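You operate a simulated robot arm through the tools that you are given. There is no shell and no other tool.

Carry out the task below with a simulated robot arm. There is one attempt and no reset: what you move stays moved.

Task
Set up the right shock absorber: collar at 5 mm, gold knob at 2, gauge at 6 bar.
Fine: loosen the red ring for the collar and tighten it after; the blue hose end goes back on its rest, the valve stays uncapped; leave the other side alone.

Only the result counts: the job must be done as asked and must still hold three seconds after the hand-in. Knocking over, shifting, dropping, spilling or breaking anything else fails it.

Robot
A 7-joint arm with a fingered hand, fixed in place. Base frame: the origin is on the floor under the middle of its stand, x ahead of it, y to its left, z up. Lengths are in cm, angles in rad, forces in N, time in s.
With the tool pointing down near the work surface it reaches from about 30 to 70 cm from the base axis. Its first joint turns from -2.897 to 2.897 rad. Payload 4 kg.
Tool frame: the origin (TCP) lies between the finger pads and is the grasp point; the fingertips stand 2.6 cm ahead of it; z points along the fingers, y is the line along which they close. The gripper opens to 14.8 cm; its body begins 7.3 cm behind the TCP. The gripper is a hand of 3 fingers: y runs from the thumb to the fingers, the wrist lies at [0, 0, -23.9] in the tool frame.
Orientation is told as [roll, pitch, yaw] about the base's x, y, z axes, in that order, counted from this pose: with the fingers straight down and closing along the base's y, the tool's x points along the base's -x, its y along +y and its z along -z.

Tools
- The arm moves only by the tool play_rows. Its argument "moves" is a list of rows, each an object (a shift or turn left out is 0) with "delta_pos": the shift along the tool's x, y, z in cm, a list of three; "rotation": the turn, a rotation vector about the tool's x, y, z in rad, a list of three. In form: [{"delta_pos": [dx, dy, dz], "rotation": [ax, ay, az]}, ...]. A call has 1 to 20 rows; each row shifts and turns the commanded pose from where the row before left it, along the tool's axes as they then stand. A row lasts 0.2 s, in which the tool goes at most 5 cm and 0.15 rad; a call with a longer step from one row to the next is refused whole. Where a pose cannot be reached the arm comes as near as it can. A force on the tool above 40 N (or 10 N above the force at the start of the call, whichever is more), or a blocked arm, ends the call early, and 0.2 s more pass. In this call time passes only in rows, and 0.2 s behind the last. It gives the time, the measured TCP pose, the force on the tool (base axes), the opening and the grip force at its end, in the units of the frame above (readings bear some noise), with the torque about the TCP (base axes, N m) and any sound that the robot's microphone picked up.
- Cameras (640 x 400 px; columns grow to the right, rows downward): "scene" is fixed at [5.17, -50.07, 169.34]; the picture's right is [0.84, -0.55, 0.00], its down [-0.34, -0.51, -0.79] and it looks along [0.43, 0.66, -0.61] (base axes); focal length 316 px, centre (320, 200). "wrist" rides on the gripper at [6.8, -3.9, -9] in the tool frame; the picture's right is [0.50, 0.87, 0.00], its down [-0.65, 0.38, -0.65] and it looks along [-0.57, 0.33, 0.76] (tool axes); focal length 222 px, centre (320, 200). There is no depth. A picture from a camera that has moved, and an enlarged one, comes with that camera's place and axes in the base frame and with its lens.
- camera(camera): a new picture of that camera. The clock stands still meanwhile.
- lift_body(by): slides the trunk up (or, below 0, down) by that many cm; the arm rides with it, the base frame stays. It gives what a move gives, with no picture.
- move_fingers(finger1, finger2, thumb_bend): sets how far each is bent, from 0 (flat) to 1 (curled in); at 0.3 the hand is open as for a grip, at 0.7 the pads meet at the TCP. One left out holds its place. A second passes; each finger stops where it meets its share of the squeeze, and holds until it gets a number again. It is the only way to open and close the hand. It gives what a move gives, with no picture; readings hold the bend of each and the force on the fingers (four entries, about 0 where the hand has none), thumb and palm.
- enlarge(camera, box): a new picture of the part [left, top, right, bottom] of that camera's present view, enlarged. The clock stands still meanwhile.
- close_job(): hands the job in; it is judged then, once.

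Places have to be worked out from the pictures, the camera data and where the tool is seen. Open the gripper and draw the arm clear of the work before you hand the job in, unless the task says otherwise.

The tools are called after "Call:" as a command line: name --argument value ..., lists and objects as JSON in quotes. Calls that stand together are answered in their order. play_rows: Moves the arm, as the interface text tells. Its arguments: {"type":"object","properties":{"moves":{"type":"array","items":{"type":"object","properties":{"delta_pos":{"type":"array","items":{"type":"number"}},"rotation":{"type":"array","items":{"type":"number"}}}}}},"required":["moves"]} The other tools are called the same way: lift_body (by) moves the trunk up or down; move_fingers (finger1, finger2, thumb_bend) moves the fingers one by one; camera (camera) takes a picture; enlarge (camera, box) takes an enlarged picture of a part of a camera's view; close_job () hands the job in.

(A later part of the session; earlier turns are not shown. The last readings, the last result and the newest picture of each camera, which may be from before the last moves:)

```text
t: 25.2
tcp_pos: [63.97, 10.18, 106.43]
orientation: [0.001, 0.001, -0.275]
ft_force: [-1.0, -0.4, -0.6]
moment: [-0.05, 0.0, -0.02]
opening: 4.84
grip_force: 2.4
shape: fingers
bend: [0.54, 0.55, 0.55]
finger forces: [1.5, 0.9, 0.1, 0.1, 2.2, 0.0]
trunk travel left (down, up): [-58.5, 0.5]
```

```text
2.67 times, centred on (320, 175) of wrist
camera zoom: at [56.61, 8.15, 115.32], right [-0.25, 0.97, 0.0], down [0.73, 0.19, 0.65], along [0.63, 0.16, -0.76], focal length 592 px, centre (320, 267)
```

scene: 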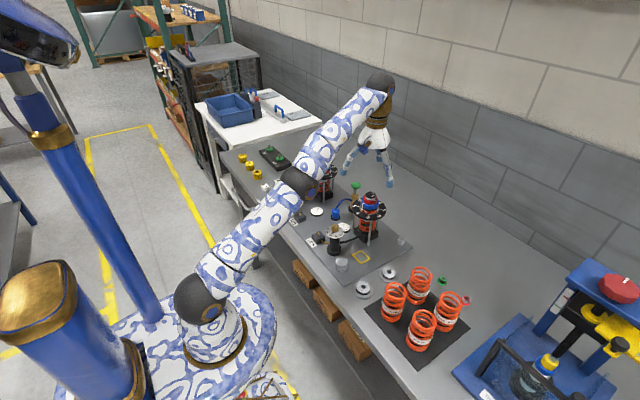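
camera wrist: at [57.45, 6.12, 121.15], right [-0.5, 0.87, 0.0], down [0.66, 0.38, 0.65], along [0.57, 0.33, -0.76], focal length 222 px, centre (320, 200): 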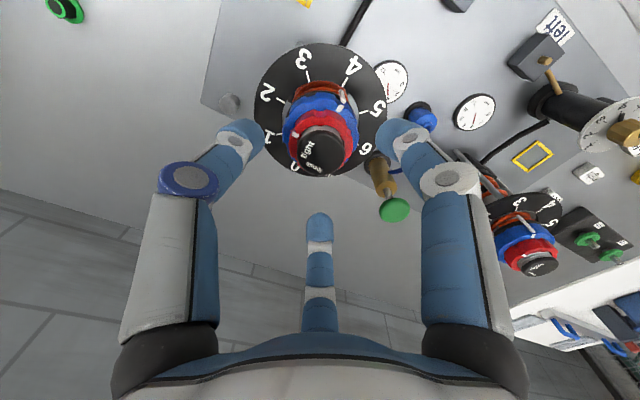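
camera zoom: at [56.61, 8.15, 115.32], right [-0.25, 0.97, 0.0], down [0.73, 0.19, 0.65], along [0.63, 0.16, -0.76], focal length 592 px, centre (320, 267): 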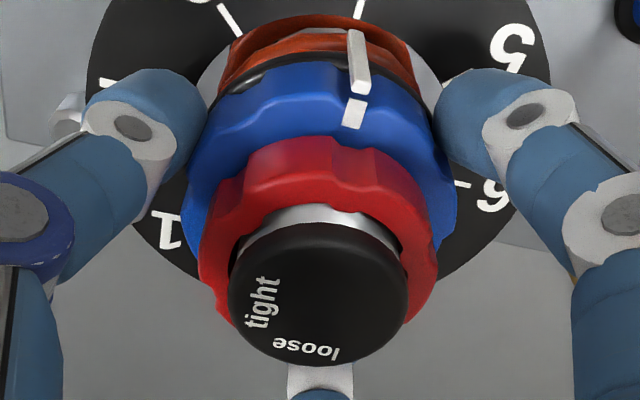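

Light contact on the blue collar with all three fingers. I firm up and turn clockwise by 0.4 rad, then check.

Call:
move_fingers --finger1 0.66 --finger2 0.66 --thumb_bend 0.66

Call:
play_rows --moves '[{"rotation": [0, 0, 0.1]}, {"rotation": [0, 0, 0.1]}, {"rotation": [0, 0, 0.1]}, {"rotation": [0, 0, 0.1]}]'

Call:
enlarge --camera "wrist" --box '[200, 80, 440, 230]'

Call:
enlarge --camera "scene" --box '[340, 165, 400, 215]'

```text
t: 26.2
tcp_pos: [63.89, 10.08, 106.3]
orientation: [0.0, 0.001, -0.273]
ft_force: [-2.2, -5.4, -0.4]
moment: [-0.18, 0.0, -0.03]
opening: 4.63
grip_force: 16.0
shape: fingers
bend: [0.55, 0.56, 0.58]
finger forces: [9.1, 8.6, 0.0, 0.1, 14.4, 0.0]
trunk travel left (down, up): [-58.5, 0.5]
```

```text
t: 27.2
tcp_pos: [64.18, 10.04, 106.35]
orientation: [0.0, 0.001, -0.676]
ft_force: [-1.6, -7.0, -1.7]
moment: [-0.2, 0.08, 0.06]
opening: 4.62
grip_force: 17.3
shape: fingers
bend: [0.55, 0.56, 0.58]
finger forces: [8.8, 8.9, 0.0, 0.0, 15.9, 0.0]
trunk travel left (down, up): [-58.5, 0.5]
```

```text
2.67 times, centred on (320, 155) of wrist
camera zoom: at [56.45, 11.19, 115.3], right [0.15, 0.99, 0.0], down [0.75, -0.11, 0.65], along [0.65, -0.1, -0.76], focal length 592 px, centre (320, 320)
```

zoom: 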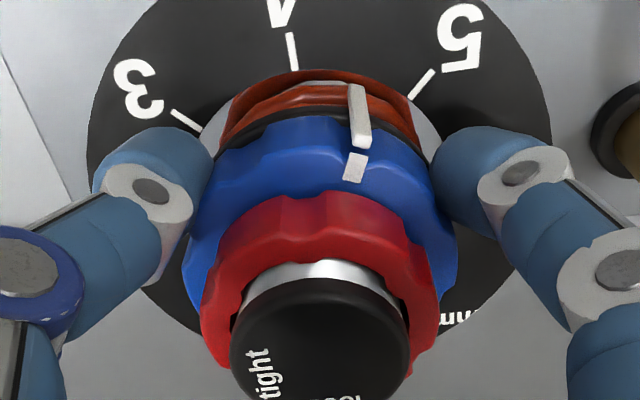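

```text
8.00 times, centred on (370, 190) of scene
camera zoom: at [5.17, -50.07, 169.34], right [0.84, -0.55, 0.0], down [-0.34, -0.51, -0.79], along [0.43, 0.66, -0.61], focal length 2527 px, centre (-80, 280)
```

zoom: 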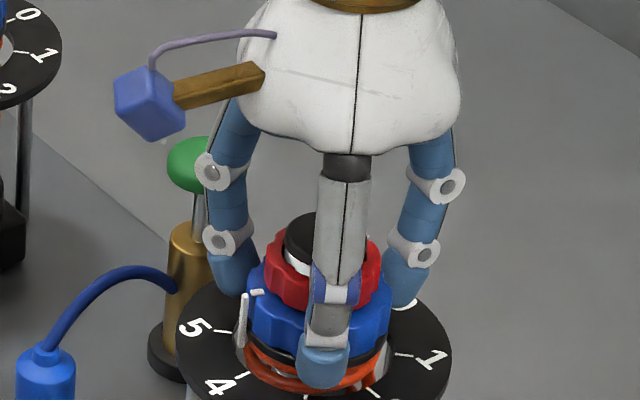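

The collar follows the hand; the pointer is about halfway between 4 and 5. I turn another 0.4 rad and then fine-check.

Call:
play_rows --moves '[{"rotation": [0, 0, 0.1]}, {"rotation": [0, 0, 0.1]}, {"rotation": [0, 0, 0.1]}, {"rotation": [0, 0, 0.1]}]'

Call:
enlarge --camera "wrist" --box '[220, 75, 420, 200]'

Call:
enlarge --camera "scene" --box '[345, 180, 393, 220]'

```text
t: 28.2
tcp_pos: [64.06, 10.15, 106.25]
orientation: [0.001, 0.002, -1.075]
ft_force: [-4.1, -7.1, -5.1]
moment: [-0.19, 0.07, 0.06]
opening: 4.61
grip_force: 17.7
shape: fingers
bend: [0.55, 0.56, 0.57]
finger forces: [8.4, 9.3, 0.0, 0.1, 16.0, 0.0]
trunk travel left (down, up): [-58.5, 0.5]
```

```text
3.20 times, centred on (320, 138) of wrist
camera zoom: at [57.5, 14.13, 115.29], right [0.52, 0.85, 0.0], down [0.64, -0.4, 0.65], along [0.56, -0.34, -0.76], focal length 711 px, centre (320, 400)
```

zoom: 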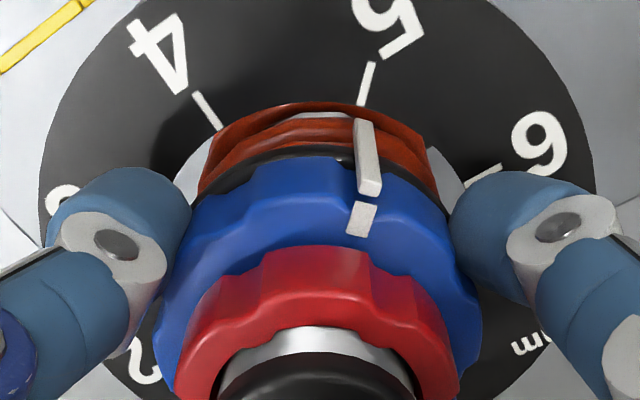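

```text
10.00 times, centred on (369, 200) of scene
camera zoom: at [5.17, -50.07, 169.34], right [0.84, -0.55, 0.0], down [-0.34, -0.51, -0.79], along [0.43, 0.66, -0.61], focal length 3158 px, centre (-170, 200)
```

zoom: 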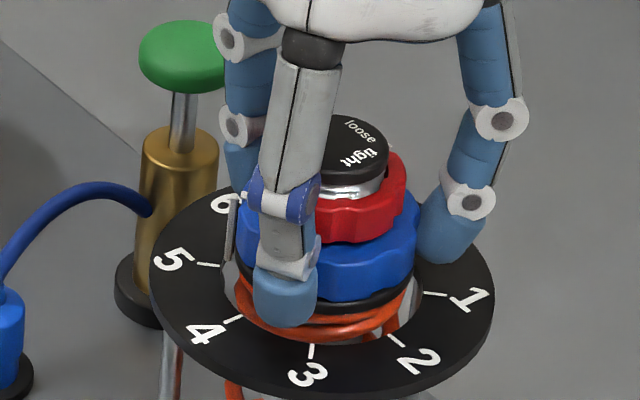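

By my projection the pointer (12.8°) and tick 5 (13.3°) now coincide within about 0.01 mm. I release, rise, and turn the camera into the pointer's plane to verify without parallax.

Call:
move_fingers --finger1 0.45 --finger2 0.45 --thumb_bend 0.45

Call:
play_rows --moves '[{"delta_pos": [0, 0, -1.5]}, {"delta_pos": [0, 0, -1.5]}, {"delta_pos": [0, 0, -1.5]}, {"rotation": [0, 0, 0.115]}, {"rotation": [0, 0, 0.115]}]'

Call:
enlarge --camera "wrist" --box '[240, 60, 400, 160]'

Call:
enlarge --camera "wrist" --box '[290, 70, 350, 120]'

Call:
enlarge --camera "scene" --box '[345, 180, 393, 220]'

```text
t: 29.2
tcp_pos: [64.07, 10.18, 106.31]
orientation: [0.001, 0.001, -1.073]
ft_force: [-0.6, -0.1, -0.1]
moment: [0.0, 0.0, 0.01]
opening: 7.82
grip_force: 0.1
shape: fingers
bend: [0.45, 0.45, 0.45]
finger forces: [0.0, 0.0, 0.0, 0.0, 0.0, 0.0]
trunk travel left (down, up): [-58.5, 0.5]
```

```text
t: 30.4
tcp_pos: [64.1, 10.15, 110.8]
orientation: [-0.001, 0.0, -1.305]
ft_force: [-0.6, -0.2, 0.5]
moment: [0.01, -0.01, 0.01]
opening: 7.83
grip_force: 0.0
shape: fingers
bend: [0.45, 0.45, 0.45]
finger forces: [0.0, 0.0, 0.0, 0.0, 0.1, 0.1]
trunk travel left (down, up): [-58.5, 0.5]
```

```text
4.00 times, centred on (320, 110) of wrist
camera zoom: at [58.67, 15.62, 119.86], right [0.7, 0.71, 0.0], down [0.54, -0.53, 0.65], along [0.46, -0.46, -0.76], focal length 888 px, centre (320, 560)
```

zoom: 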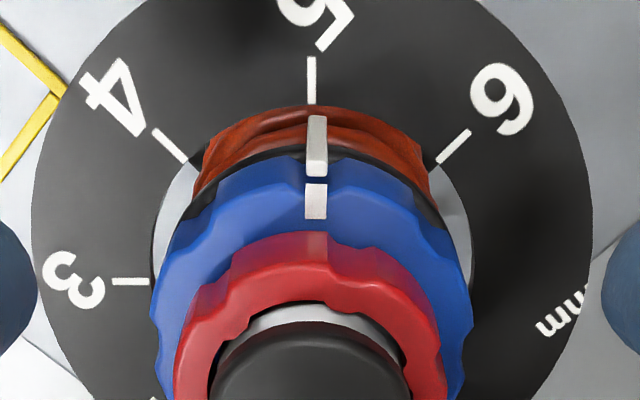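

```text
8.00 times, centred on (320, 95) of wrist
camera zoom: at [58.67, 15.62, 119.86], right [0.7, 0.71, 0.0], down [0.54, -0.53, 0.65], along [0.46, -0.46, -0.76], focal length 1777 px, centre (320, 1040)
```

zoom: 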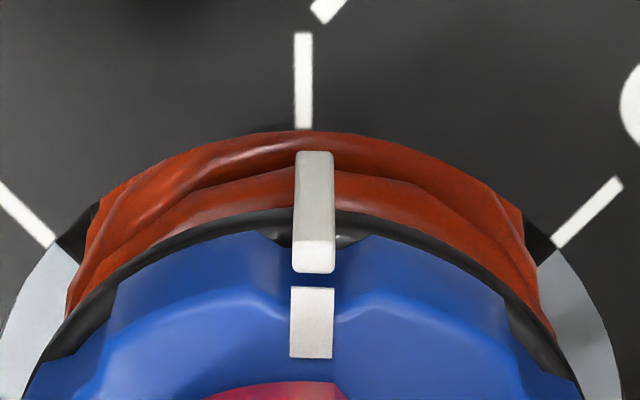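

```text
10.00 times, centred on (369, 200) of scene
camera zoom: at [5.17, -50.07, 169.34], right [0.84, -0.55, 0.0], down [-0.34, -0.51, -0.79], along [0.43, 0.66, -0.61], focal length 3158 px, centre (-170, 200)
```

zoom: 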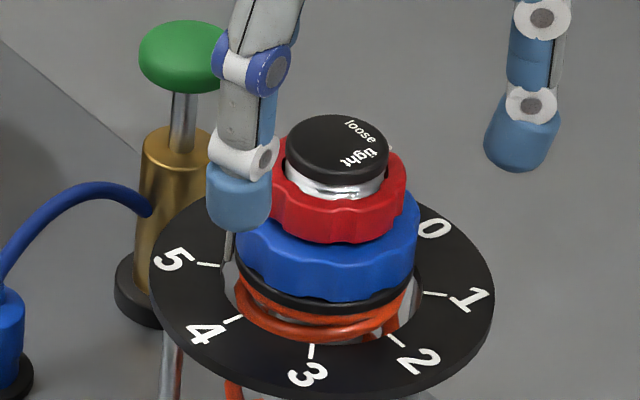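

The pointer aligns with tick 5 (within about 0.03 mm). To tighten without a finger sweeping over the pointer bar, I rotate the hand in the air to yaw ≈ +1.4 and narrow the fingers a little.

Call:
move_fingers --finger1 0.52 --finger2 0.52 --thumb_bend 0.52

Call:
play_rows --moves '[{"rotation": [0, 0, -0.15]}, {"rotation": [0, 0, -0.15]}, {"rotation": [0, 0, -0.15]}, {"rotation": [0, 0, -0.15]}, {"rotation": [0, 0, -0.15]}, {"rotation": [0, 0, -0.15]}, {"rotation": [0, 0, -0.15]}, {"rotation": [0, 0, -0.15]}, {"rotation": [0, 0, -0.15]}, {"rotation": [0, 0, -0.15]}, {"rotation": [0, 0, -0.15]}, {"rotation": [0, 0, -0.15]}, {"rotation": [0, 0, -0.15]}, {"rotation": [0, 0, -0.15]}, {"rotation": [0, 0, -0.15]}, {"rotation": [0, 0, -0.15]}, {"rotation": [0, 0, -0.15]}, {"rotation": [0, 0, -0.15]}]'

Call:
enlarge --camera "wrist" --box '[220, 70, 420, 195]'

```text
t: 31.4
tcp_pos: [64.06, 10.17, 110.86]
orientation: [-0.001, 0.001, -1.303]
ft_force: [0.4, 1.5, -0.6]
moment: [0.0, 0.0, -0.04]
opening: 5.6
grip_force: 0.0
shape: fingers
bend: [0.52, 0.52, 0.52]
finger forces: [0.0, 0.1, 0.1, 0.0, 0.1, 0.1]
trunk travel left (down, up): [-58.5, 0.5]
```

```text
t: 35.2
tcp_pos: [64.17, 10.06, 110.82]
orientation: [0.0, 0.0, 1.398]
ft_force: [-0.7, -0.3, 0.1]
moment: [0.03, -0.01, 0.0]
opening: 5.6
grip_force: 0.0
shape: fingers
bend: [0.52, 0.52, 0.52]
finger forces: [0.0, 0.0, 0.0, 0.1, 0.0, 0.1]
trunk travel left (down, up): [-58.5, 0.5]
```

```text
3.20 times, centred on (320, 132) of wrist
camera zoom: at [66.84, 2.76, 119.82], right [-0.94, -0.34, 0.0], down [-0.26, 0.71, 0.65], along [-0.22, 0.61, -0.76], focal length 711 px, centre (320, 416)
```

zoom: 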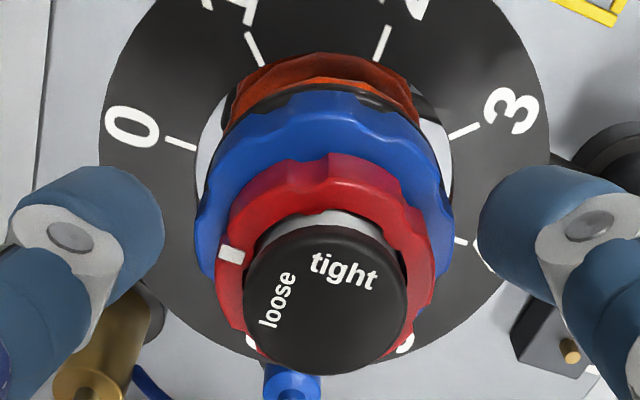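

The mark is at "loose" with the collar undisturbed. I descend to z≈108.5 and grip the red ring.

Call:
play_rows --moves '[{"delta_pos": [0, 0, 1.2]}, {"delta_pos": [0, 0, 1.1]}]'

Call:
move_fingers --finger1 0.6 --finger2 0.6 --thumb_bend 0.6

Call:
enlarge --camera "wrist" --box '[200, 90, 440, 240]'

Call:
enlarge --camera "scene" --box '[345, 175, 393, 215]'

```text
t: 35.8
tcp_pos: [63.94, 10.16, 108.43]
orientation: [0.0, 0.001, 1.396]
ft_force: [0.5, -0.4, 0.4]
moment: [0.02, -0.02, 0.01]
opening: 5.62
grip_force: 0.0
shape: fingers
bend: [0.52, 0.52, 0.52]
finger forces: [0.0, 0.0, 0.0, 0.0, 0.1, 0.0]
trunk travel left (down, up): [-58.5, 0.5]
```

```text
t: 36.8
tcp_pos: [64.05, 10.09, 108.52]
orientation: [0.0, -0.001, 1.394]
ft_force: [-0.7, -0.4, -1.1]
moment: [-0.01, -0.02, 0.01]
opening: 3.64
grip_force: 3.4
shape: fingers
bend: [0.57, 0.58, 0.59]
finger forces: [2.0, 1.3, 0.0, 0.0, 2.1, 0.0]
trunk travel left (down, up): [-58.5, 0.5]
```

```text
2.67 times, centred on (320, 165) of wrist
camera zoom: at [66.8, 2.78, 117.51], right [-0.94, -0.34, 0.0], down [-0.26, 0.71, 0.65], along [-0.22, 0.61, -0.76], focal length 592 px, centre (320, 293)
```

zoom: 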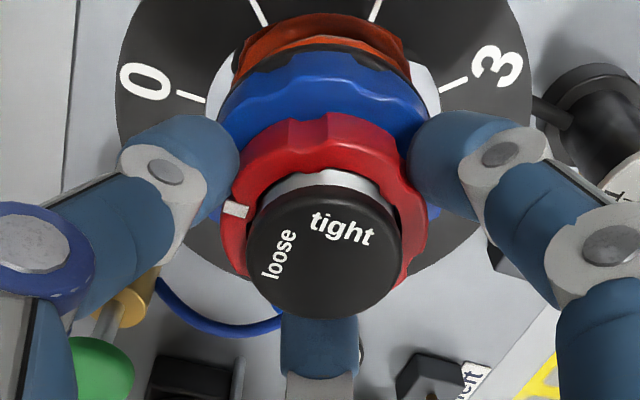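

```text
10.00 times, centred on (369, 195) of scene
camera zoom: at [5.17, -50.07, 169.34], right [0.84, -0.55, 0.0], down [-0.34, -0.51, -0.79], along [0.43, 0.66, -0.61], focal length 3158 px, centre (-170, 250)
```

zoom: 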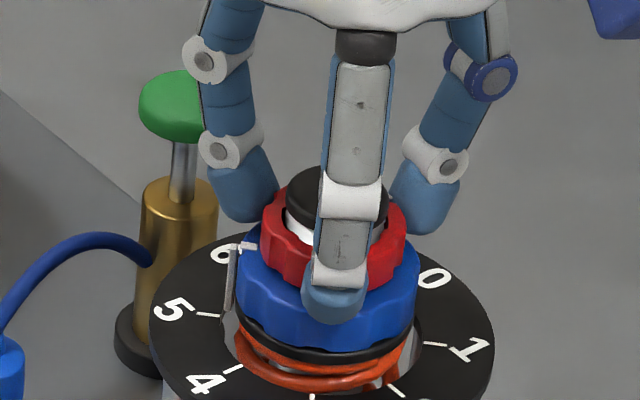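

Contact is light. I raise 0.2 cm for extra clearance over the now-free blue collar, then squeeze and turn clockwise.

Call:
move_fingers --finger1 0.55 --finger2 0.55 --thumb_bend 0.55

Call:
play_rows --moves '[{"delta_pos": [0, 0, -0.2]}]'

Call:
move_fingers --finger1 0.7 --finger2 0.7 --thumb_bend 0.7

Call:
play_rows --moves '[{"rotation": [0, 0, 0.1]}, {"rotation": [0, 0, 0.1]}, {"rotation": [0, 0, 0.1]}, {"rotation": [0, 0, 0.1]}]'

Call:
enlarge --camera "wrist" --box '[200, 90, 440, 240]'

Call:
enlarge --camera "scene" --box '[345, 175, 393, 215]'

```text
t: 37.8
tcp_pos: [64.12, 10.14, 108.53]
orientation: [-0.001, 0.0, 1.394]
ft_force: [-0.1, -0.7, 0.3]
moment: [0.02, 0.01, 0.04]
opening: 4.52
grip_force: 0.0
shape: fingers
bend: [0.55, 0.55, 0.55]
finger forces: [0.0, 0.0, 0.0, 0.0, 0.0, 0.0]
trunk travel left (down, up): [-58.5, 0.5]
```

```text
t: 38.2
tcp_pos: [64.02, 10.12, 108.7]
orientation: [0.0, 0.0, 1.395]
ft_force: [-0.5, -0.2, 0.2]
moment: [0.02, -0.01, -0.02]
opening: 4.5
grip_force: 0.0
shape: fingers
bend: [0.55, 0.55, 0.55]
finger forces: [0.0, 0.1, 0.0, 0.0, 0.0, 0.1]
trunk travel left (down, up): [-58.5, 0.5]
```

```text
t: 39.2
tcp_pos: [64.08, 10.14, 108.73]
orientation: [0.0, 0.0, 1.394]
ft_force: [5.2, -0.4, 1.3]
moment: [-0.03, -0.13, -0.03]
opening: 3.48
grip_force: 17.1
shape: fingers
bend: [0.58, 0.59, 0.61]
finger forces: [9.9, 9.4, 0.0, 0.0, 14.6, 0.1]
trunk travel left (down, up): [-58.5, 0.5]
```

```text
t: 40.2
tcp_pos: [64.15, 10.14, 108.76]
orientation: [0.0, -0.001, 0.992]
ft_force: [4.3, -2.9, 0.1]
moment: [-0.11, -0.08, 0.03]
opening: 3.43
grip_force: 17.0
shape: fingers
bend: [0.58, 0.59, 0.61]
finger forces: [10.4, 9.1, 0.0, 0.1, 14.8, 0.1]
trunk travel left (down, up): [-58.5, 0.5]
```

```text
2.67 times, centred on (320, 165) of wrist
camera zoom: at [63.81, 2.3, 117.69], right [-1.0, 0.05, 0.0], down [0.04, 0.76, 0.65], along [0.04, 0.65, -0.76], focal length 592 px, centre (320, 293)
```

zoom: 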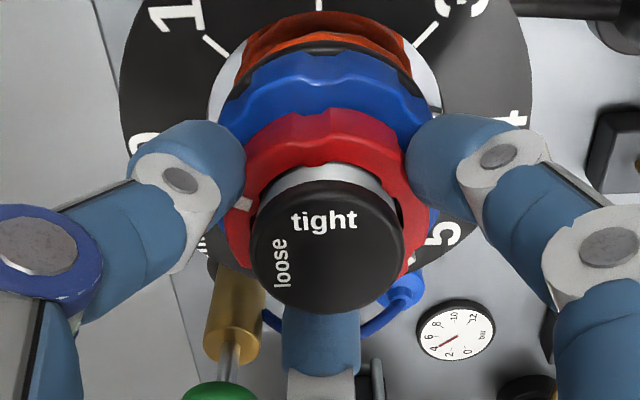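

```text
10.00 times, centred on (369, 195) of scene
camera zoom: at [5.17, -50.07, 169.34], right [0.84, -0.55, 0.0], down [-0.34, -0.51, -0.79], along [0.43, 0.66, -0.61], focal length 3158 px, centre (-170, 250)
```

zoom: 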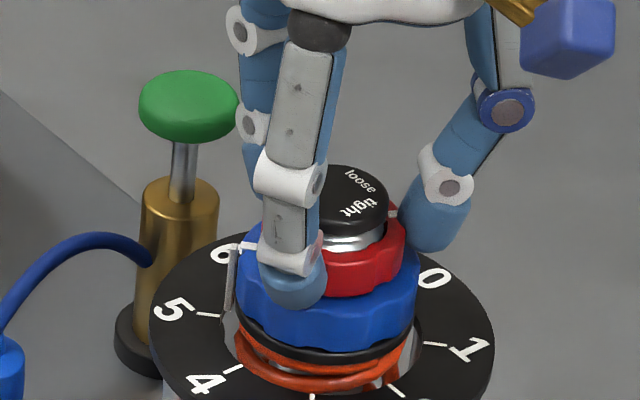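

The ring is turning clockwise and the collar pointer stays at 5. I continue another 0.6 rad.

Call:
play_rows --moves '[{"rotation": [0, 0, 0.1]}, {"rotation": [0, 0, 0.1]}, {"rotation": [0, 0, 0.1]}, {"rotation": [0, 0, 0.1]}, {"rotation": [0, 0, 0.1]}, {"rotation": [0, 0, 0.1]}]'

Call:
enlarge --camera "wrist" --box '[200, 90, 440, 240]'

Call:
enlarge --camera "scene" --box '[345, 175, 393, 215]'

```text
t: 41.6
tcp_pos: [64.13, 10.07, 108.76]
orientation: [-0.002, 0.0, 0.392]
ft_force: [4.3, -5.7, -0.1]
moment: [-0.15, -0.13, 0.02]
opening: 3.45
grip_force: 17.3
shape: fingers
bend: [0.58, 0.59, 0.61]
finger forces: [9.3, 9.5, 0.0, 0.0, 16.8, 0.0]
trunk travel left (down, up): [-58.5, 0.5]
```

```text
2.67 times, centred on (320, 165) of wrist
camera zoom: at [59.47, 3.82, 117.68], right [-0.79, 0.61, 0.0], down [0.46, 0.6, 0.65], along [0.4, 0.52, -0.76], focal length 592 px, centre (320, 293)
```

zoom: 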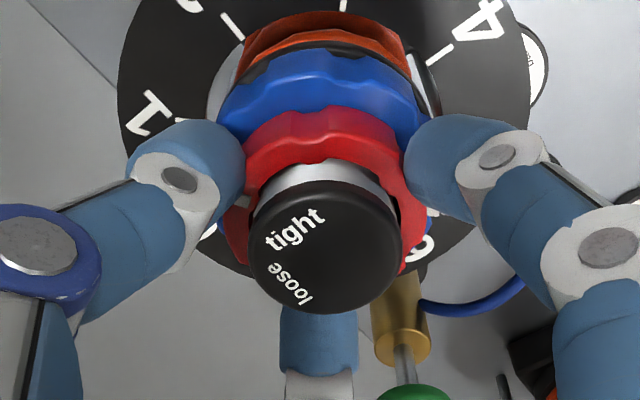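

```text
10.00 times, centred on (369, 195) of scene
camera zoom: at [5.17, -50.07, 169.34], right [0.84, -0.55, 0.0], down [-0.34, -0.51, -0.79], along [0.43, 0.66, -0.61], focal length 3158 px, centre (-170, 250)
```

zoom: 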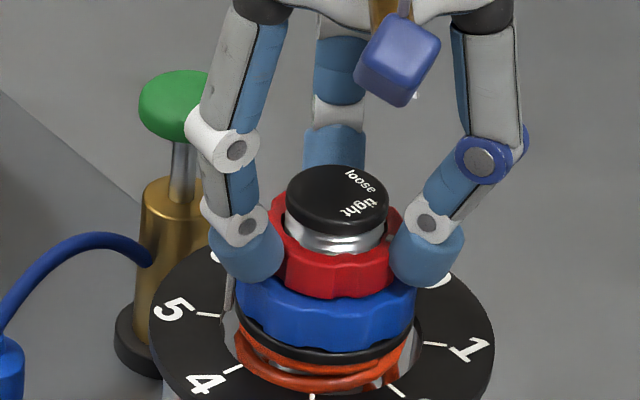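

The mark is now hidden behind the thumb tip; I turn another 0.35 rad, watching torque for the stop.

Call:
play_rows --moves '[{"rotation": [0, 0, 0.1]}, {"rotation": [0, 0, 0.1]}, {"rotation": [0, 0, 0.1]}]'

Call:
enlarge --camera "wrist" --box '[200, 90, 440, 240]'

Call:
enlarge --camera "scene" --box '[345, 175, 393, 215]'

```text
t: 42.4
tcp_pos: [64.09, 10.03, 108.54]
orientation: [0.0, 0.0, 0.092]
ft_force: [3.3, -9.0, 1.1]
moment: [-0.24, -0.04, 0.05]
opening: 3.45
grip_force: 17.7
shape: fingers
bend: [0.58, 0.59, 0.61]
finger forces: [9.1, 9.1, 0.1, 0.0, 17.5, 0.0]
trunk travel left (down, up): [-58.5, 0.5]
```

```text
2.67 times, centred on (320, 165) of wrist
camera zoom: at [57.84, 5.51, 117.69], right [-0.58, 0.82, 0.0], down [0.62, 0.44, 0.65], along [0.53, 0.38, -0.76], focal length 592 px, centre (320, 293)
```

zoom: 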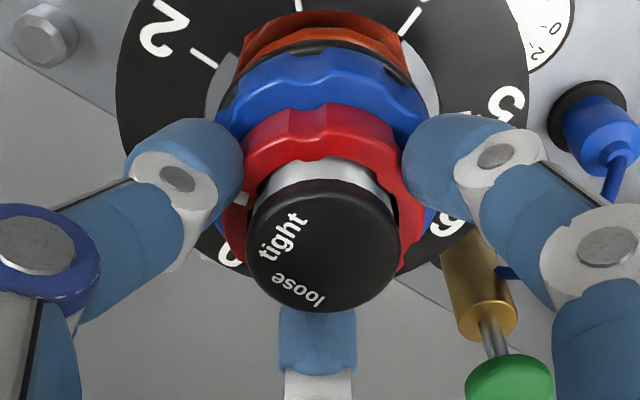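

```text
10.00 times, centred on (369, 195) of scene
camera zoom: at [5.17, -50.07, 169.34], right [0.84, -0.55, 0.0], down [-0.34, -0.51, -0.79], along [0.43, 0.66, -0.61], focal length 3158 px, centre (-170, 250)
```

zoom: 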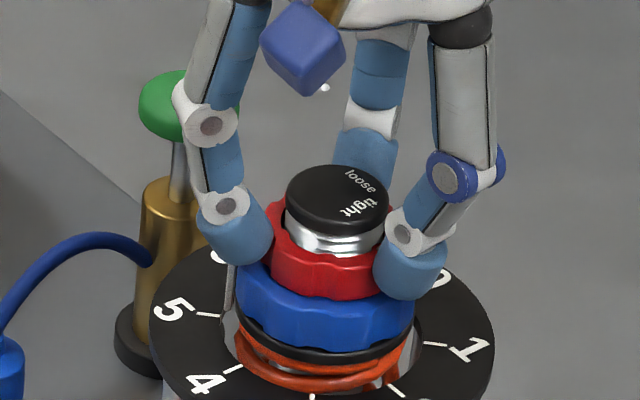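

The mark is nearly beside "tight". I add another 0.2 rad to reach the stop.

Call:
play_rows --moves '[{"rotation": [0, 0, 0.1]}, {"rotation": [0, 0, 0.1]}]'

Call:
enlarge --camera "wrist" --box '[200, 90, 440, 240]'

Call:
enlarge --camera "scene" --box '[345, 175, 393, 215]'

```text
t: 43.0
tcp_pos: [64.22, 10.01, 108.62]
orientation: [0.001, 0.001, -0.108]
ft_force: [0.4, -9.0, -2.0]
moment: [-0.25, 0.0, 0.05]
opening: 3.47
grip_force: 18.0
shape: fingers
bend: [0.58, 0.59, 0.61]
finger forces: [9.0, 9.0, 0.0, 0.0, 17.3, 0.0]
trunk travel left (down, up): [-58.5, 0.5]
```

```text
2.67 times, centred on (320, 165) of wrist
camera zoom: at [57.07, 6.84, 117.71], right [-0.4, 0.91, 0.0], down [0.69, 0.31, 0.65], along [0.6, 0.26, -0.76], focal length 592 px, centre (320, 293)
```

zoom: 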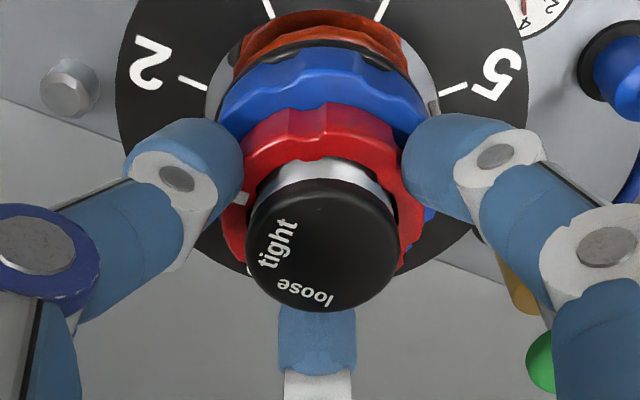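

```text
10.00 times, centred on (369, 195) of scene
camera zoom: at [5.17, -50.07, 169.34], right [0.84, -0.55, 0.0], down [-0.34, -0.51, -0.79], along [0.43, 0.66, -0.61], focal length 3158 px, centre (-170, 250)
```

zoom: 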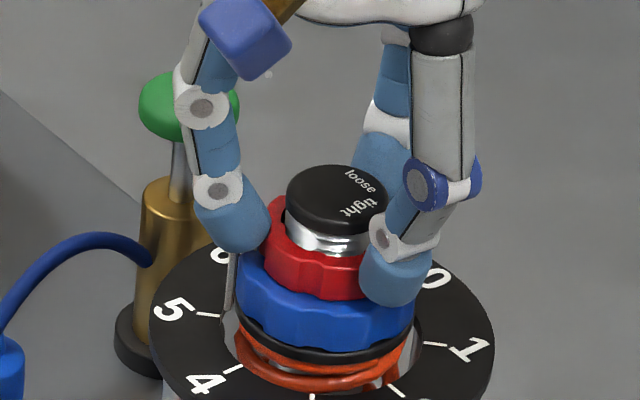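

The mark moved with the hand to just past the "tight" label direction. I release, rise, and rotate to yaw ≈ -0.75 to compare with the original tight view and check the collar.

Call:
move_fingers --finger1 0.5 --finger2 0.5 --thumb_bend 0.5

Call:
play_rows --moves '[{"delta_pos": [0, 0, -0.5]}, {"rotation": [0, 0, 0.13]}, {"rotation": [0, 0, 0.13]}, {"rotation": [0, 0, 0.13]}, {"rotation": [0, 0, 0.13]}, {"rotation": [0, 0, 0.12]}]'

Call:
enlarge --camera "wrist" --box '[200, 90, 440, 240]'

Call:
enlarge --camera "scene" --box '[345, 175, 393, 215]'

```text
t: 44.0
tcp_pos: [64.09, 10.09, 108.68]
orientation: [-0.001, 0.0, -0.106]
ft_force: [1.1, -0.1, 0.6]
moment: [-0.02, 0.01, 0.0]
opening: 6.17
grip_force: 0.1
shape: fingers
bend: [0.5, 0.5, 0.5]
finger forces: [0.0, 0.0, 0.0, 0.0, 0.1, 0.0]
trunk travel left (down, up): [-58.5, 0.5]
```

```text
t: 45.4
tcp_pos: [64.03, 10.2, 109.2]
orientation: [-0.001, -0.001, -0.746]
ft_force: [0.4, 0.4, -0.4]
moment: [0.0, -0.01, -0.01]
opening: 6.16
grip_force: 0.0
shape: fingers
bend: [0.5, 0.5, 0.5]
finger forces: [0.0, 0.1, 0.0, 0.0, 0.0, 0.0]
trunk travel left (down, up): [-58.5, 0.5]
```

```text
2.67 times, centred on (320, 165) of wrist
camera zoom: at [56.55, 11.87, 118.21], right [0.22, 0.98, 0.0], down [0.74, -0.17, 0.65], along [0.64, -0.15, -0.76], focal length 592 px, centre (320, 293)
```

zoom: 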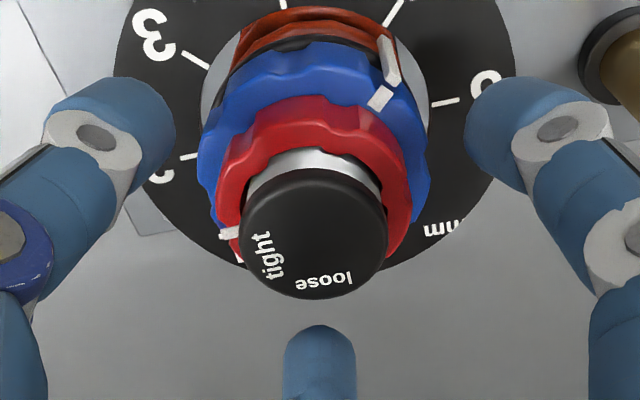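

```text
10.00 times, centred on (369, 195) of scene
camera zoom: at [5.17, -50.07, 169.34], right [0.84, -0.55, 0.0], down [-0.34, -0.51, -0.79], along [0.43, 0.66, -0.61], focal length 3158 px, centre (-170, 250)
```

zoom: 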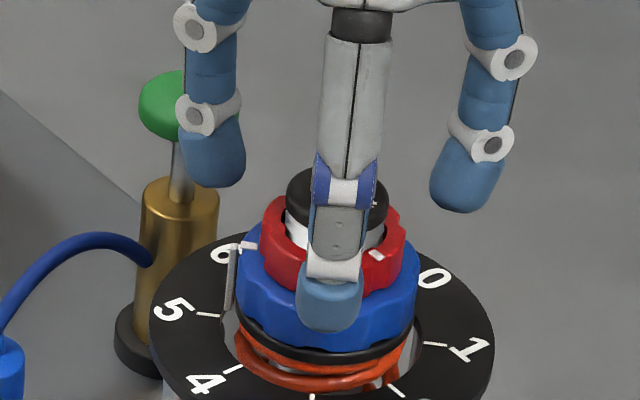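

The ring mark is back at the original "tight" position to within a degree or two, and the collar stays at 5. To make sure it's hard against the stop, I regrip and turn clockwise a little more.

Call:
play_rows --moves '[{"delta_pos": [0, 0, 0.5]}]'

Call:
move_fingers --finger1 0.7 --finger2 0.7 --thumb_bend 0.7

Call:
enlarge --camera "wrist" --box '[200, 90, 440, 240]'

Call:
play_rows --moves '[{"rotation": [0, 0, 0.06]}, {"rotation": [0, 0, 0.06]}, {"rotation": [0, 0, 0.06]}]'

Call:
enlarge --camera "wrist" --box '[200, 90, 440, 240]'

```text
t: 45.8
tcp_pos: [64.0, 10.04, 108.72]
orientation: [0.0, 0.0, -0.745]
ft_force: [0.1, 0.3, -0.2]
moment: [-0.01, -0.01, -0.01]
opening: 6.15
grip_force: 0.0
shape: fingers
bend: [0.5, 0.5, 0.5]
finger forces: [0.0, 0.0, 0.0, 0.1, 0.0, 0.0]
trunk travel left (down, up): [-58.5, 0.5]
```

```text
t: 46.8
tcp_pos: [64.01, 10.04, 108.73]
orientation: [-0.001, 0.002, -0.747]
ft_force: [-4.8, -2.9, -2.6]
moment: [-0.05, 0.13, 0.02]
opening: 3.43
grip_force: 17.6
shape: fingers
bend: [0.58, 0.59, 0.61]
finger forces: [9.5, 9.1, 0.0, 0.0, 16.0, 0.0]
trunk travel left (down, up): [-58.5, 0.5]
```

```text
2.67 times, centred on (320, 165) of wrist
camera zoom: at [56.5, 11.76, 117.72], right [0.22, 0.98, 0.0], down [0.74, -0.17, 0.65], along [0.64, -0.14, -0.76], focal length 592 px, centre (320, 293)
```

zoom: 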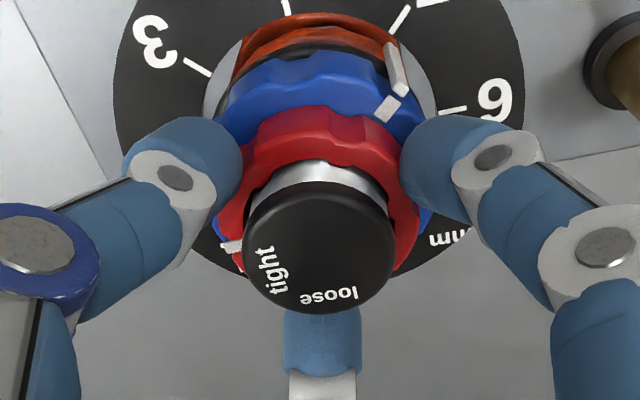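

```text
t: 47.6
tcp_pos: [64.13, 9.97, 108.69]
orientation: [0.001, -0.002, -0.929]
ft_force: [-0.9, -8.5, -0.5]
moment: [-0.18, 0.05, 0.33]
opening: 3.37
grip_force: 18.0
shape: fingers
bend: [0.58, 0.6, 0.61]
finger forces: [11.3, 8.6, 0.0, 0.0, 16.5, 0.0]
trunk travel left (down, up): [-58.5, 0.5]
```

```text
2.67 times, centred on (320, 165) of wrist
camera zoom: at [57.03, 13.01, 117.71], right [0.39, 0.92, 0.0], down [0.69, -0.3, 0.65], along [0.6, -0.26, -0.76], focal length 592 px, centre (320, 293)
```

zoom: 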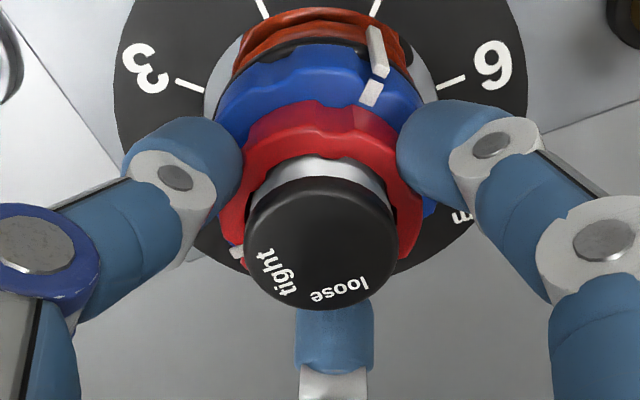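

Torque rose to 0.33 N·m: the ring is hard against its tight stop. I relax the twist, release and rise, then verify ring and collar.

Call:
move_fingers --finger1 0.5 --finger2 0.5 --thumb_bend 0.5

Call:
play_rows --moves '[{"delta_pos": [0, 0, -1.5]}, {"delta_pos": [0, 0, -1.5]}, {"rotation": [0, 0, 0.125]}, {"rotation": [0, 0, 0.125]}, {"rotation": [0, 0, 0.125]}]'

Call:
enlarge --camera "wrist" --box '[220, 60, 420, 185]'

Call:
enlarge --camera "wrist" --box '[280, 65, 360, 115]'

```text
t: 48.6
tcp_pos: [64.05, 10.16, 108.59]
orientation: [-0.001, 0.0, -0.925]
ft_force: [0.3, -0.6, 0.4]
moment: [0.01, 0.01, -0.01]
opening: 6.16
grip_force: 0.0
shape: fingers
bend: [0.5, 0.5, 0.5]
finger forces: [0.0, 0.0, 0.0, 0.0, 0.1, 0.1]
trunk travel left (down, up): [-58.5, 0.5]
```

```text
t: 49.8
tcp_pos: [64.11, 10.15, 111.78]
orientation: [-0.001, 0.0, -1.3]
ft_force: [-0.3, 0.9, -0.2]
moment: [-0.01, 0.01, 0.0]
opening: 6.19
grip_force: 0.1
shape: fingers
bend: [0.5, 0.5, 0.5]
finger forces: [0.1, 0.0, 0.0, 0.1, 0.0, 0.0]
trunk travel left (down, up): [-58.5, 0.5]
```

```text
3.20 times, centred on (320, 122) of wrist
camera zoom: at [58.61, 15.62, 120.73], right [0.7, 0.71, 0.0], down [0.54, -0.53, 0.65], along [0.47, -0.46, -0.76], focal length 711 px, centre (320, 448)
```

zoom: 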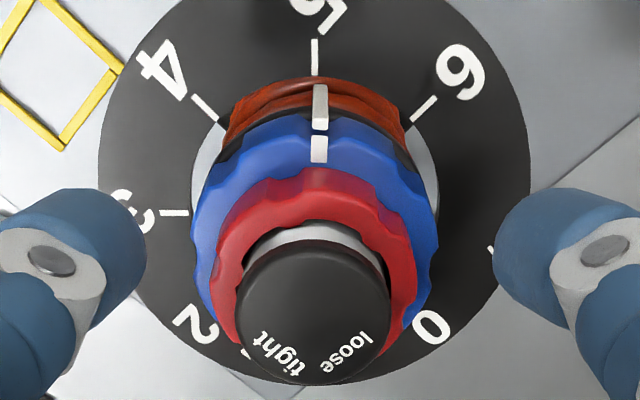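

```text
8.00 times, centred on (320, 90) of wrist
camera zoom: at [58.61, 15.62, 120.73], right [0.7, 0.71, 0.0], down [0.54, -0.53, 0.65], along [0.47, -0.46, -0.76], focal length 1777 px, centre (320, 1080)
```

zoom: 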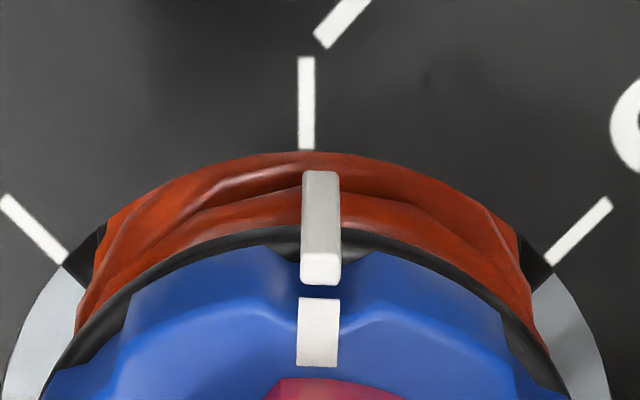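

Ring tight, collar at about 5.0 (pointer just at tick 5). Next is the gold knob near (50.3, 10.2, 100): I rotate the hand to yaw 0 and move above it.

Call:
play_rows --moves '[{"delta_pos": [0, 0, -1], "rotation": [0, 0, -0.145]}, {"rotation": [0, 0, -0.145]}, {"rotation": [0, 0, -0.145]}, {"rotation": [0, 0, -0.145]}, {"rotation": [0, 0, -0.145]}, {"rotation": [0, 0, -0.145]}, {"rotation": [0, 0, -0.145]}, {"rotation": [0, 0, -0.145]}, {"rotation": [0, 0, -0.14]}, {"delta_pos": [2.8, 0, 0]}, {"delta_pos": [2.8, 0, 0]}, {"delta_pos": [2.8, 0, 0]}, {"delta_pos": [2.8, 0, 0]}, {"delta_pos": [2.8, 0, 0]}]'

Call:
camera --camera "wrist"

Call:
enlarge --camera "wrist" --box '[240, 40, 400, 140]'

Call:
enlarge --camera "scene" --box '[300, 190, 400, 270]'

```text
t: 52.8
tcp_pos: [49.96, 10.19, 112.68]
orientation: [0.0, 0.001, -0.002]
ft_force: [-0.2, 0.8, -0.2]
moment: [-0.04, 0.02, -0.01]
opening: 6.15
grip_force: 0.1
shape: fingers
bend: [0.5, 0.5, 0.5]
finger forces: [0.0, 0.0, 0.0, 0.0, 0.0, 0.1]
trunk travel left (down, up): [-58.5, 0.5]
```

```text
taken
camera wrist: at [43.33, 6.25, 121.7], right [-0.5, 0.87, 0.0], down [0.66, 0.38, 0.65], along [0.57, 0.33, -0.76], focal length 222 px, centre (320, 200)
```

wrist: 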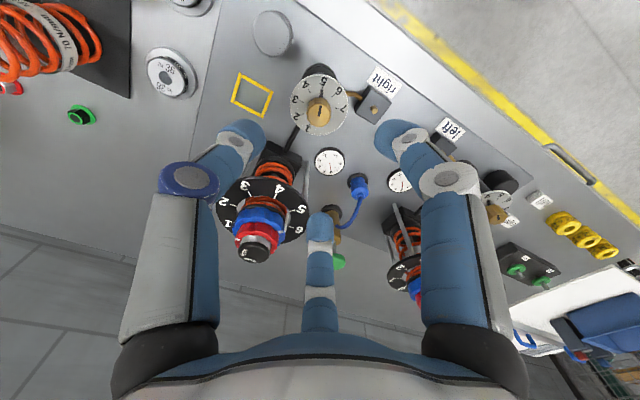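

```text
4.00 times, centred on (320, 90) of wrist
camera zoom: at [43.33, 6.25, 121.7], right [-0.5, 0.87, 0.0], down [0.66, 0.38, 0.65], along [0.57, 0.33, -0.76], focal length 888 px, centre (320, 640)
```

zoom: 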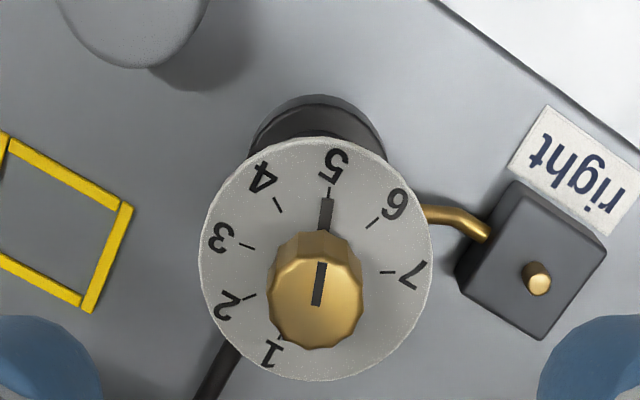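

```text
5.00 times, centred on (350, 230) of scene
camera zoom: at [5.17, -50.07, 169.34], right [0.84, -0.55, 0.0], down [-0.34, -0.51, -0.79], along [0.43, 0.66, -0.61], focal length 1579 px, centre (170, 50)
```

zoom: 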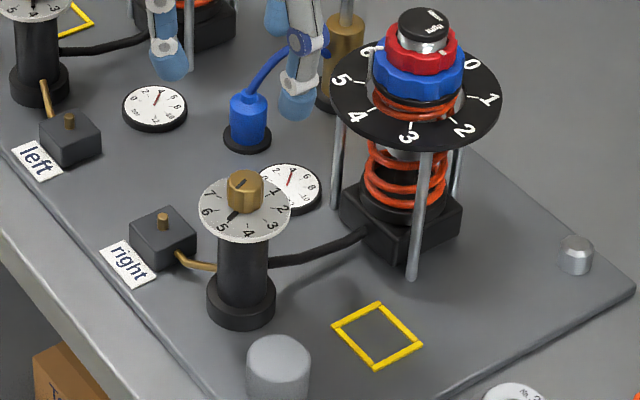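

The gold knob's pointer is at 5. Its dial spacing is about 40.3° per number, with the axis at about (50.2, 10.08), dial face z≈98.2 and knob top ≈100.5. Setting 2 needs about 121° counter-clockwise, so I pre-rotate to yaw -1.1 and lower to z≈104.

Call:
play_rows --moves '[{"delta_pos": [-0.24, -0.11, 1.5]}, {"delta_pos": [0, 0, 1.5], "rotation": [0, 0, 0.1375]}, {"delta_pos": [0, 0, 1.5], "rotation": [0, 0, 0.1375]}, {"delta_pos": [0, 0, 1.5], "rotation": [0, 0, 0.1375]}, {"delta_pos": [0, 0, 1.5], "rotation": [0, 0, 0.1375]}, {"delta_pos": [0, 0, 1], "rotation": [0, 0, 0.1375]}, {"rotation": [0, 0, 0.1375]}, {"rotation": [0, 0, 0.1375]}, {"rotation": [0, 0, 0.1375]}]'

Call:
enlarge --camera "wrist" --box '[200, 80, 440, 230]'

Call:
enlarge --camera "scene" --box '[300, 190, 372, 250]'

```text
t: 54.8
tcp_pos: [50.3, 9.98, 104.26]
orientation: [0.002, 0.0, -1.103]
ft_force: [0.1, -0.1, -0.1]
moment: [0.01, 0.0, 0.02]
opening: 6.14
grip_force: 0.1
shape: fingers
bend: [0.5, 0.5, 0.5]
finger forces: [0.1, 0.0, 0.1, 0.1, 0.0, 0.0]
trunk travel left (down, up): [-58.5, 0.5]
```

```text
2.67 times, centred on (320, 155) of wrist
camera zoom: at [43.89, 14.32, 113.22], right [0.55, 0.84, 0.0], down [0.63, -0.41, 0.65], along [0.55, -0.36, -0.76], focal length 592 px, centre (320, 320)
```

zoom: 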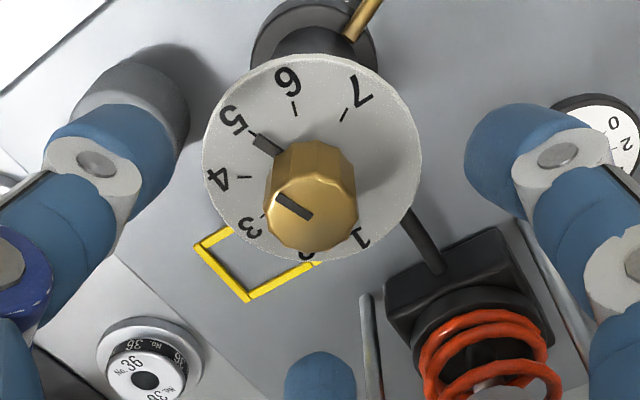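

```text
6.67 times, centred on (336, 220) of scene
camera zoom: at [5.17, -50.07, 169.34], right [0.84, -0.55, 0.0], down [-0.34, -0.51, -0.79], along [0.43, 0.66, -0.61], focal length 2106 px, centre (213, 67)
```

zoom: 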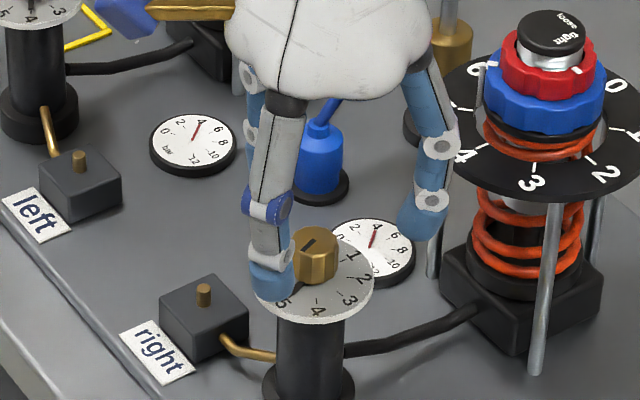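

The knob is about 0.2 cm to the hand's left; I correct and descend to z≈102 so the tips stand just above the dial, then close gently.

Call:
play_rows --moves '[{"delta_pos": [0.13, -0.16, 1.1]}, {"delta_pos": [0, 0, 1.1]}]'

Call:
move_fingers --finger1 0.57 --finger2 0.57 --thumb_bend 0.57

Call:
enlarge --camera "wrist" --box '[200, 90, 440, 240]'

Call:
enlarge --camera "scene" --box '[310, 200, 370, 250]'

```text
t: 55.4
tcp_pos: [50.27, 10.01, 102.09]
orientation: [0.0, 0.0, -1.101]
ft_force: [0.0, 0.0, 0.1]
moment: [0.0, 0.04, -0.03]
opening: 6.15
grip_force: 0.0
shape: fingers
bend: [0.5, 0.5, 0.5]
finger forces: [0.0, 0.0, 0.1, 0.0, 0.0, 0.0]
trunk travel left (down, up): [-58.5, 0.5]
```

```text
t: 56.4
tcp_pos: [50.15, 10.0, 102.08]
orientation: [-0.001, -0.001, -1.1]
ft_force: [0.2, -0.3, -0.7]
moment: [0.02, 0.01, -0.01]
opening: 4.29
grip_force: 0.0
shape: fingers
bend: [0.56, 0.56, 0.56]
finger forces: [0.0, 0.0, 0.0, 0.1, 0.0, 0.0]
trunk travel left (down, up): [-58.5, 0.5]
```

```text
2.67 times, centred on (320, 165) of wrist
camera zoom: at [43.67, 14.33, 111.03], right [0.55, 0.84, 0.0], down [0.63, -0.41, 0.65], along [0.55, -0.36, -0.76], focal length 592 px, centre (320, 293)
```

zoom: 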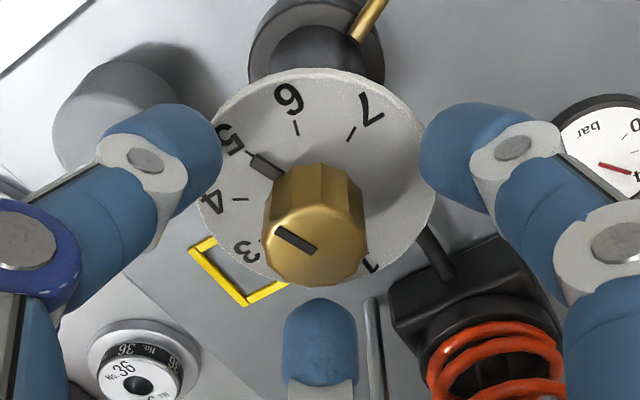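

```text
8.00 times, centred on (340, 225) of scene
camera zoom: at [5.17, -50.07, 169.34], right [0.84, -0.55, 0.0], down [-0.34, -0.51, -0.79], along [0.43, 0.66, -0.61], focal length 2527 px, centre (160, 0)
```

zoom: 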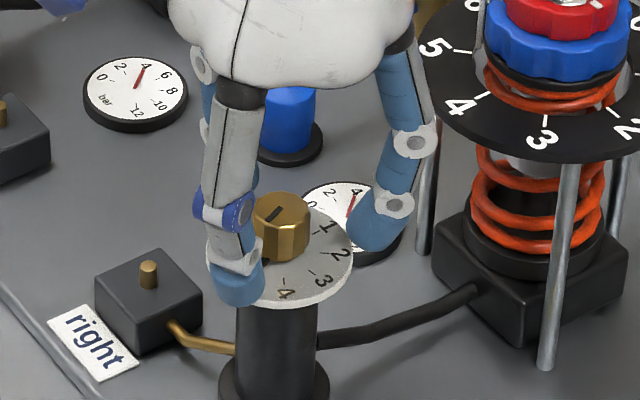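

Still centred well enough for the fingers to self-centre. I close onto the knob.

Call:
move_fingers --finger1 0.66 --finger2 0.66 --thumb_bend 0.66

Call:
enlarge --camera "wrist" --box '[200, 90, 440, 240]'

Call:
enlarge --camera "scene" --box '[310, 200, 370, 250]'

```text
t: 57.4
tcp_pos: [50.1, 10.15, 102.02]
orientation: [0.0, -0.001, -1.101]
ft_force: [-1.4, -0.3, -1.4]
moment: [-0.02, 0.03, -0.01]
opening: 1.72
grip_force: 3.0
shape: fingers
bend: [0.64, 0.64, 0.64]
finger forces: [1.4, 1.2, 0.1, 0.0, 3.1, 0.0]
trunk travel left (down, up): [-58.5, 0.5]
```

```text
2.67 times, centred on (320, 165) of wrist
camera zoom: at [43.65, 14.32, 111.03], right [0.55, 0.84, 0.0], down [0.63, -0.41, 0.65], along [0.55, -0.36, -0.76], focal length 592 px, centre (320, 293)
```

zoom: 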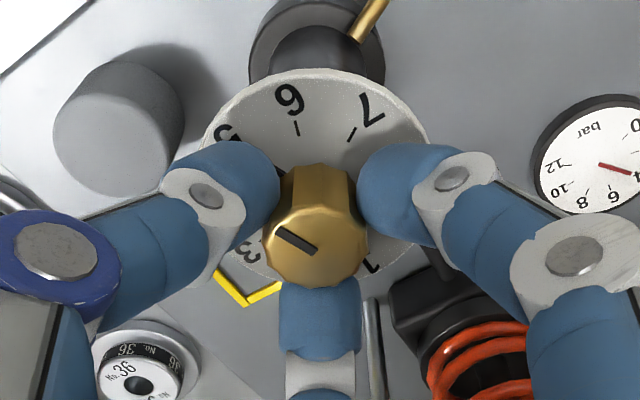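

```text
8.00 times, centred on (340, 225) of scene
camera zoom: at [5.17, -50.07, 169.34], right [0.84, -0.55, 0.0], down [-0.34, -0.51, -0.79], along [0.43, 0.66, -0.61], focal length 2527 px, centre (160, 0)
```

zoom: 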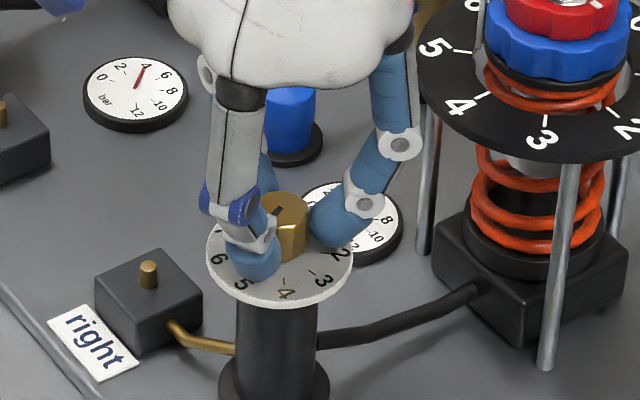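

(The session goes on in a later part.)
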